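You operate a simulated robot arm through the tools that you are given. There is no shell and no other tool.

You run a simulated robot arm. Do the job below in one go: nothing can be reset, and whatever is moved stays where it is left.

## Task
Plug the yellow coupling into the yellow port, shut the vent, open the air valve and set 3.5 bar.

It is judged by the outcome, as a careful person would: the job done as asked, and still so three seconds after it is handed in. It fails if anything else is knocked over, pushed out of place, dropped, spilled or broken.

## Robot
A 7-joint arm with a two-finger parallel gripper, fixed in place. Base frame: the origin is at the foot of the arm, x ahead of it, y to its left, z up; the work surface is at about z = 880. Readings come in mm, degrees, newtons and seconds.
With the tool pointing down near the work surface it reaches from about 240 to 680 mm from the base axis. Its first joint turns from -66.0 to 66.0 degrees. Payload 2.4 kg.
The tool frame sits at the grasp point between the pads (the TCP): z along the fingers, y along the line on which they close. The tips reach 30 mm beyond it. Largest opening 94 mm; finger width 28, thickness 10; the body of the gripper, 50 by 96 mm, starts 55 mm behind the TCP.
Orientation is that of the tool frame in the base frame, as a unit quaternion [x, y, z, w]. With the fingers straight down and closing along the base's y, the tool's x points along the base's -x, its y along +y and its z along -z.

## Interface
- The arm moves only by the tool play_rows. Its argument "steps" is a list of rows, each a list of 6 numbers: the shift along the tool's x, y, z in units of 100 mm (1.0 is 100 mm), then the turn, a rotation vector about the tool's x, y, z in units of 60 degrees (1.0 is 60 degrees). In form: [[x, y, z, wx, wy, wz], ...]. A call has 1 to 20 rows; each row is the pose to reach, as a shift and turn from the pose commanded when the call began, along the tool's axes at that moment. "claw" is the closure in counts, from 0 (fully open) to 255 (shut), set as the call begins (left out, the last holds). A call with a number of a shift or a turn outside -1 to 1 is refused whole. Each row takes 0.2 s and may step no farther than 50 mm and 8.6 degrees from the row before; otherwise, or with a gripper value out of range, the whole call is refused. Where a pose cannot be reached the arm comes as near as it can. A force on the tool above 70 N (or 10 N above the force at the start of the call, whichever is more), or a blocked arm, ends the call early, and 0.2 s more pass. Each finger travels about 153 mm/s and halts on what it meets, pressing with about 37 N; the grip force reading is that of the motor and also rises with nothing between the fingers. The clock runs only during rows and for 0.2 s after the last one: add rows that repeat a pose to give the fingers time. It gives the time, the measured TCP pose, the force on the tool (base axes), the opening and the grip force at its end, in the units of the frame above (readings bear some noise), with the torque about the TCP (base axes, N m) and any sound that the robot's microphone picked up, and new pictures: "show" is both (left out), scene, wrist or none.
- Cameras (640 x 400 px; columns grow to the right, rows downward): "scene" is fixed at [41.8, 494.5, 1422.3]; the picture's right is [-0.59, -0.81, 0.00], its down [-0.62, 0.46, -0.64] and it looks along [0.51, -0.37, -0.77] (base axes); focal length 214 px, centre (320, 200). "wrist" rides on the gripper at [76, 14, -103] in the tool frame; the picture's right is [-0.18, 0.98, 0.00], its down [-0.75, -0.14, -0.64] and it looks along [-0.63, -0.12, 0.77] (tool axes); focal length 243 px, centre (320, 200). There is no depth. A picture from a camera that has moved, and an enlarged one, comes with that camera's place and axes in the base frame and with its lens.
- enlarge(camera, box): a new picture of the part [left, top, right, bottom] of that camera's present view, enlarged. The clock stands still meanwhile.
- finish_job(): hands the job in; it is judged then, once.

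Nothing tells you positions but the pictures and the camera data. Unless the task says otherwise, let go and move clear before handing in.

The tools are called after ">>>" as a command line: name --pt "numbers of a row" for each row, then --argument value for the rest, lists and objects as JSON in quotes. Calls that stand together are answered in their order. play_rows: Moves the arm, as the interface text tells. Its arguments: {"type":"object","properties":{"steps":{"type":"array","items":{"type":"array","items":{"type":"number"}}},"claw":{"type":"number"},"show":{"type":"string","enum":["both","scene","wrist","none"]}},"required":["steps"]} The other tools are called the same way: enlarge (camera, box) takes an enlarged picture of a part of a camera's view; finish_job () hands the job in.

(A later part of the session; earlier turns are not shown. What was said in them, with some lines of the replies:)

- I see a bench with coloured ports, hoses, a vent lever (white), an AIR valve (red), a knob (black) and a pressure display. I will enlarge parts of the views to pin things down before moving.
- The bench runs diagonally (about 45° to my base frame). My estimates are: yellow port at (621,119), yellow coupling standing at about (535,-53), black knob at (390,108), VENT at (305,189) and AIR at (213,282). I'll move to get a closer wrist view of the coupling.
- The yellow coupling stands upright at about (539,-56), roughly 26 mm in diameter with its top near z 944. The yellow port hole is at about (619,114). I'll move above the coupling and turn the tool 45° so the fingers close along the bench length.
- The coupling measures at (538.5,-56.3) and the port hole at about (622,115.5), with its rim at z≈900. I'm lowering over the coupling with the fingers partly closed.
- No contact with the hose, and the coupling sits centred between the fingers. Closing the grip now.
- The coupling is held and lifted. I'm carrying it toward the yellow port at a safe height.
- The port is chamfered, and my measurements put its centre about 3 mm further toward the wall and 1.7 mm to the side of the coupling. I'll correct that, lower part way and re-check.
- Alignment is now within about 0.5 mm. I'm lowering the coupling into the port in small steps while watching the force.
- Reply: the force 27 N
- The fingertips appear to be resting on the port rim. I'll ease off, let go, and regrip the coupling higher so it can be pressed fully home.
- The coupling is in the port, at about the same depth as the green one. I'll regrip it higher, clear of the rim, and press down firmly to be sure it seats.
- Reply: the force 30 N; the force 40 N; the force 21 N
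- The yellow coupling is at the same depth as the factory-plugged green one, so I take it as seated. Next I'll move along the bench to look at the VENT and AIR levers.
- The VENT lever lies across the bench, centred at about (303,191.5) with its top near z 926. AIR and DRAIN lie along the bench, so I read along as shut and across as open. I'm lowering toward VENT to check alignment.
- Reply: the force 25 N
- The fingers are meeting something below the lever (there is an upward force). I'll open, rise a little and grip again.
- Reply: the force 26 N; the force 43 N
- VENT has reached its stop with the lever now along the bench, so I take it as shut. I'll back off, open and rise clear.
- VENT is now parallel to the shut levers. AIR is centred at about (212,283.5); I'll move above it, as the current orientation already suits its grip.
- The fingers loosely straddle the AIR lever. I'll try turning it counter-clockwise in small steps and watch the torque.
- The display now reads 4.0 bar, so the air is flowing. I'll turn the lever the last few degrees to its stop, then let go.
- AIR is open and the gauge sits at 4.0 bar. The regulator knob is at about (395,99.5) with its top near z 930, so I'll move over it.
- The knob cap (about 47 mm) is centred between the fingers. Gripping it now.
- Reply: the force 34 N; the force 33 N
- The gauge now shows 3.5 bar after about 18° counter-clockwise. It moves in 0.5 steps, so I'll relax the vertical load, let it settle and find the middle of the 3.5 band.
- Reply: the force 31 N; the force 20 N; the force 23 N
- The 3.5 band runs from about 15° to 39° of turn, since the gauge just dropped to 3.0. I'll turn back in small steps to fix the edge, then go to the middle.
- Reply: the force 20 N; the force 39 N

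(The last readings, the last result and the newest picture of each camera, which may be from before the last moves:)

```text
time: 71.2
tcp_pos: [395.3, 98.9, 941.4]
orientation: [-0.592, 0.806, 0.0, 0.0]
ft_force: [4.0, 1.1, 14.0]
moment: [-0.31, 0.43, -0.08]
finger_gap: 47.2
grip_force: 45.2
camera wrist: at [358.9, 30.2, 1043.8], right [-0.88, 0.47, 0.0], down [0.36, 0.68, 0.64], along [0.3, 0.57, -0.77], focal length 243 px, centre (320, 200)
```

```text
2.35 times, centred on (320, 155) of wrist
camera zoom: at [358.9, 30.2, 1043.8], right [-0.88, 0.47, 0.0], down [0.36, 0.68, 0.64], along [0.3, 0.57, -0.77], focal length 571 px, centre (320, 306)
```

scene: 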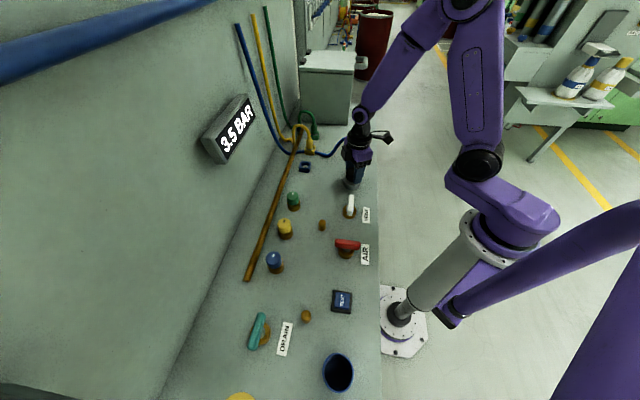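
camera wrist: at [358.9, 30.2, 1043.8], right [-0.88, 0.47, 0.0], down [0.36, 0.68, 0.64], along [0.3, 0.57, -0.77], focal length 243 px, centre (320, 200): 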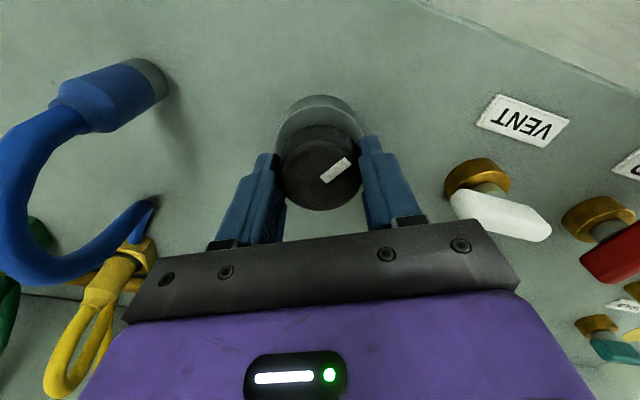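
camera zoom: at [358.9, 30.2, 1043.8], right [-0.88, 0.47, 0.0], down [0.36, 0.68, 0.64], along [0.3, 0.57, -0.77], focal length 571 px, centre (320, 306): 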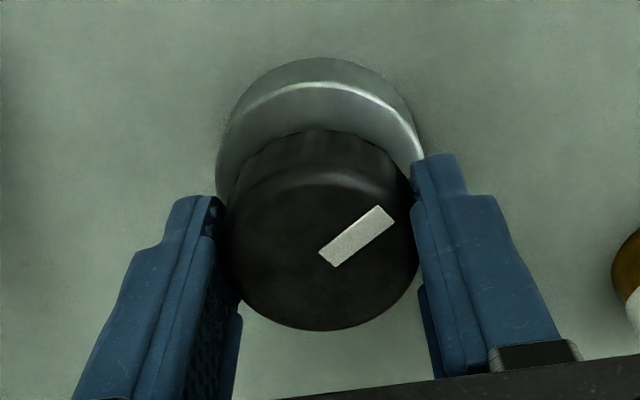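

I'm at the middle of the 3.5 band (about 27.6° of turn). Releasing the knob and rising clear.

>>> play_rows --pt "0 0 0 0 0 0" --pt "0 0 0 0 0 0" --pt "0 0 0 0 0 0" --claw 30 --show "none"

>>> play_rows --pt "0 0 -0.2 0 0 0" --pt "0 0 -0.4 0 0 0" --pt "0 0 -0.7 0 0 0" --pt "0 0 -1 0 0 0" --pt "0 0 -1 0 0 0" --show "both"

>>> enlarge --camera "scene" --box '[200, 90, 270, 170]'

>>> enlarge --camera "scene" --box '[290, 100, 390, 200]'

```text
time: 72.0
tcp_pos: [396.2, 96.9, 941.5]
orientation: [-0.593, 0.805, 0.0, 0.0]
ft_force: [-0.2, -0.5, -0.6]
moment: [-0.02, -0.01, 0.0]
finger_gap: 82.8
grip_force: 0.1
```

```text
time: 73.2
tcp_pos: [396.0, 101.3, 1043.6]
orientation: [-0.593, 0.805, 0.001, 0.0]
ft_force: [0.2, 0.3, 0.5]
moment: [0.01, 0.0, 0.01]
finger_gap: 82.7
grip_force: 0.0
camera wrist: at [358.4, 33.0, 1144.4], right [-0.88, 0.47, 0.0], down [0.36, 0.68, 0.64], along [0.3, 0.57, -0.77], focal length 243 px, centre (320, 200)
```

scene: 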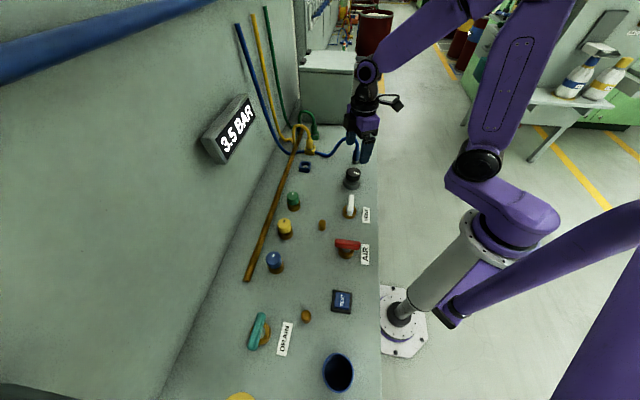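
wrist: 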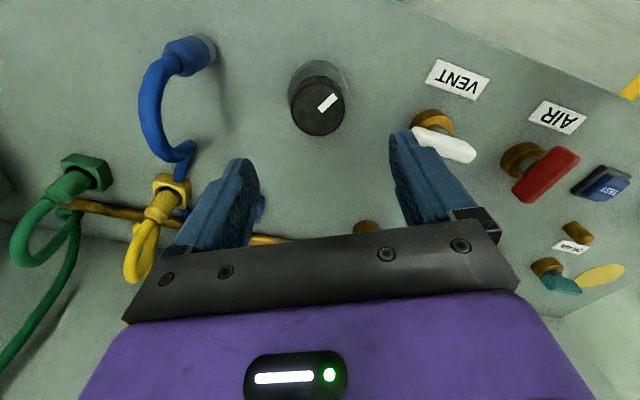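

```text
5.00 times, centred on (235, 130) of scene
camera zoom: at [41.8, 494.5, 1422.3], right [-0.59, -0.81, 0.0], down [-0.62, 0.46, -0.64], along [0.51, -0.37, -0.77], focal length 1072 px, centre (745, 550)
```

zoom: 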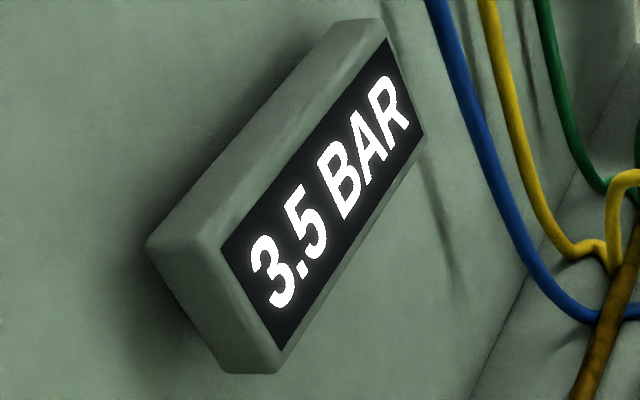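

```text
4.00 times, centred on (340, 150) of scene
camera zoom: at [41.8, 494.5, 1422.3], right [-0.59, -0.81, 0.0], down [-0.62, 0.46, -0.64], along [0.51, -0.37, -0.77], focal length 858 px, centre (240, 400)
```

zoom: 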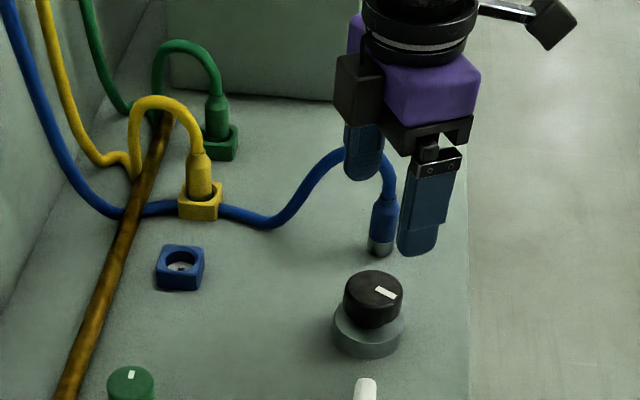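

The gauge holds at 3.5 bar and the coupling sits in the port. Before handing in, I'll check the lever angles and the coupling once more.

>>> enlarge --camera "wrist" --box '[400, 50, 640, 230]'

>>> enlarge --camera "wrist" --box '[0, 130, 220, 290]'

>>> enlarge --camera "scene" --box '[310, 180, 390, 270]'

>>> enlarge --camera "scene" --box '[295, 110, 335, 160]'

```text
2.22 times, centred on (520, 140) of wrist
camera zoom: at [358.4, 33.0, 1144.4], right [-0.88, 0.47, 0.0], down [0.36, 0.68, 0.64], along [0.3, 0.57, -0.77], focal length 539 px, centre (-124, 333)
```

zoom: 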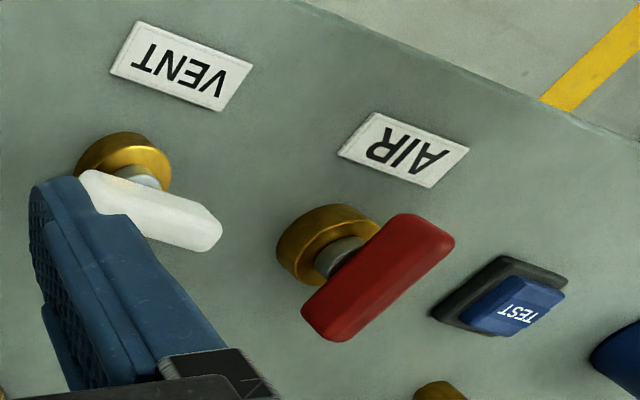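

```text
2.50 times, centred on (110, 210) of wrist
camera zoom: at [358.4, 33.0, 1144.4], right [-0.88, 0.47, 0.0], down [0.36, 0.68, 0.64], along [0.3, 0.57, -0.77], focal length 606 px, centre (845, 175)
```

zoom: 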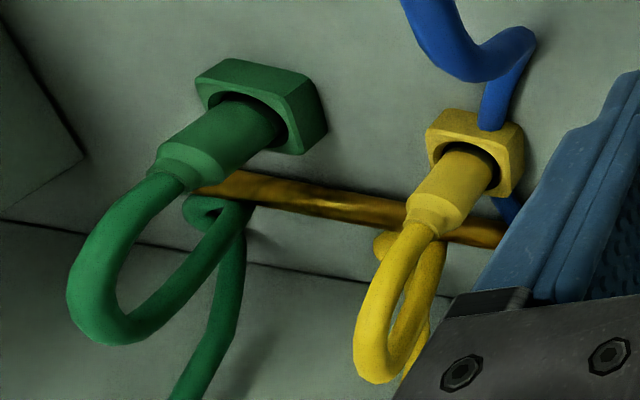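

```text
4.44 times, centred on (350, 225) of scene
camera zoom: at [41.8, 494.5, 1422.3], right [-0.59, -0.81, 0.0], down [-0.62, 0.46, -0.64], along [0.51, -0.37, -0.77], focal length 953 px, centre (187, 89)
```

zoom: 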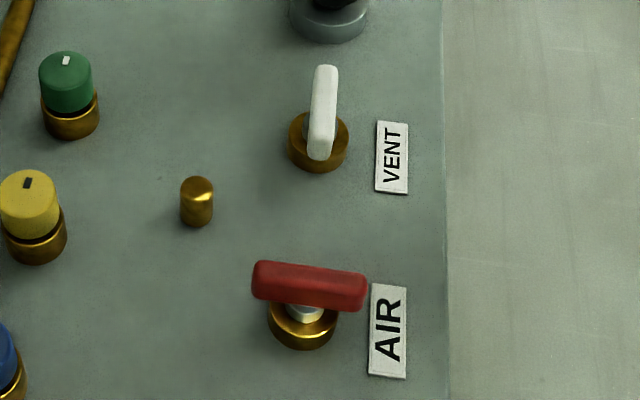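

```text
8.00 times, centred on (315, 135) of scene
camera zoom: at [41.8, 494.5, 1422.3], right [-0.59, -0.81, 0.0], down [-0.62, 0.46, -0.64], along [0.51, -0.37, -0.77], focal length 1716 px, centre (360, 720)
```

zoom: 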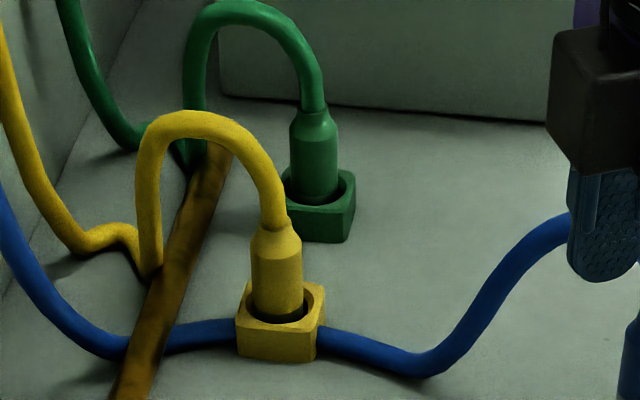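

>>> play_rows --pt "0 0 -0.3 0 0 0" --pt "0 0 -0.6 0 0 0" --pt "0 0 -0.9 0 0 0" --pt "0 0 -0.9 0 0 0" --pt "0 0 -0.9 0 0 0" --pt "0 0 -0.9 0 0 0" --pt "0 0 -0.9 0 0 0" --show "scene"

```text
time: 74.8
tcp_pos: [393.1, 100.7, 1132.1]
orientation: [-0.593, 0.805, 0.0, 0.0]
ft_force: [0.7, -0.4, -0.3]
moment: [-0.02, 0.01, -0.04]
finger_gap: 83.0
grip_force: 0.0
```

scene: 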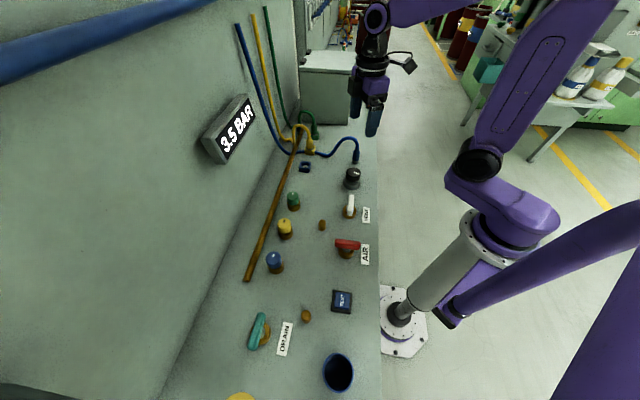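

The yellow coupling is plugged in, the vent is shut, the air valve is open and the gauge is steady at 3.5 bar. The arm is clear and nothing else was moved, so I'm handing the job in.

>>> finish_job

```text
The job is handed in.
```

I've handed the job in with all four parts done; the result of the judging wasn't shown to me.

- **Yellow coupling:** it is in the yellow port at the same depth as the already-plugged green one. I heard no click, so I judged seating by that match, by pressing it down with about 40 N, and by it staying put under pressure.
- **Vent:** the lever was turned a quarter turn to its stop and now lies along the bench, parallel to the shut drain lever.
- **Air valve:** the lever was turned a quarter turn, until it stopped following, and now lies across the bench. The gauge rose to 4.0 bar as it opened.
- **Pressure:** the gauge reads a steady 3.5 bar. It only shows steps of 0.5, so I found where it changes to 4.0 and to 3.0 and left the knob about halfway between.

The gripper is open and well above the bench, and I saw nothing else moved or knocked over.
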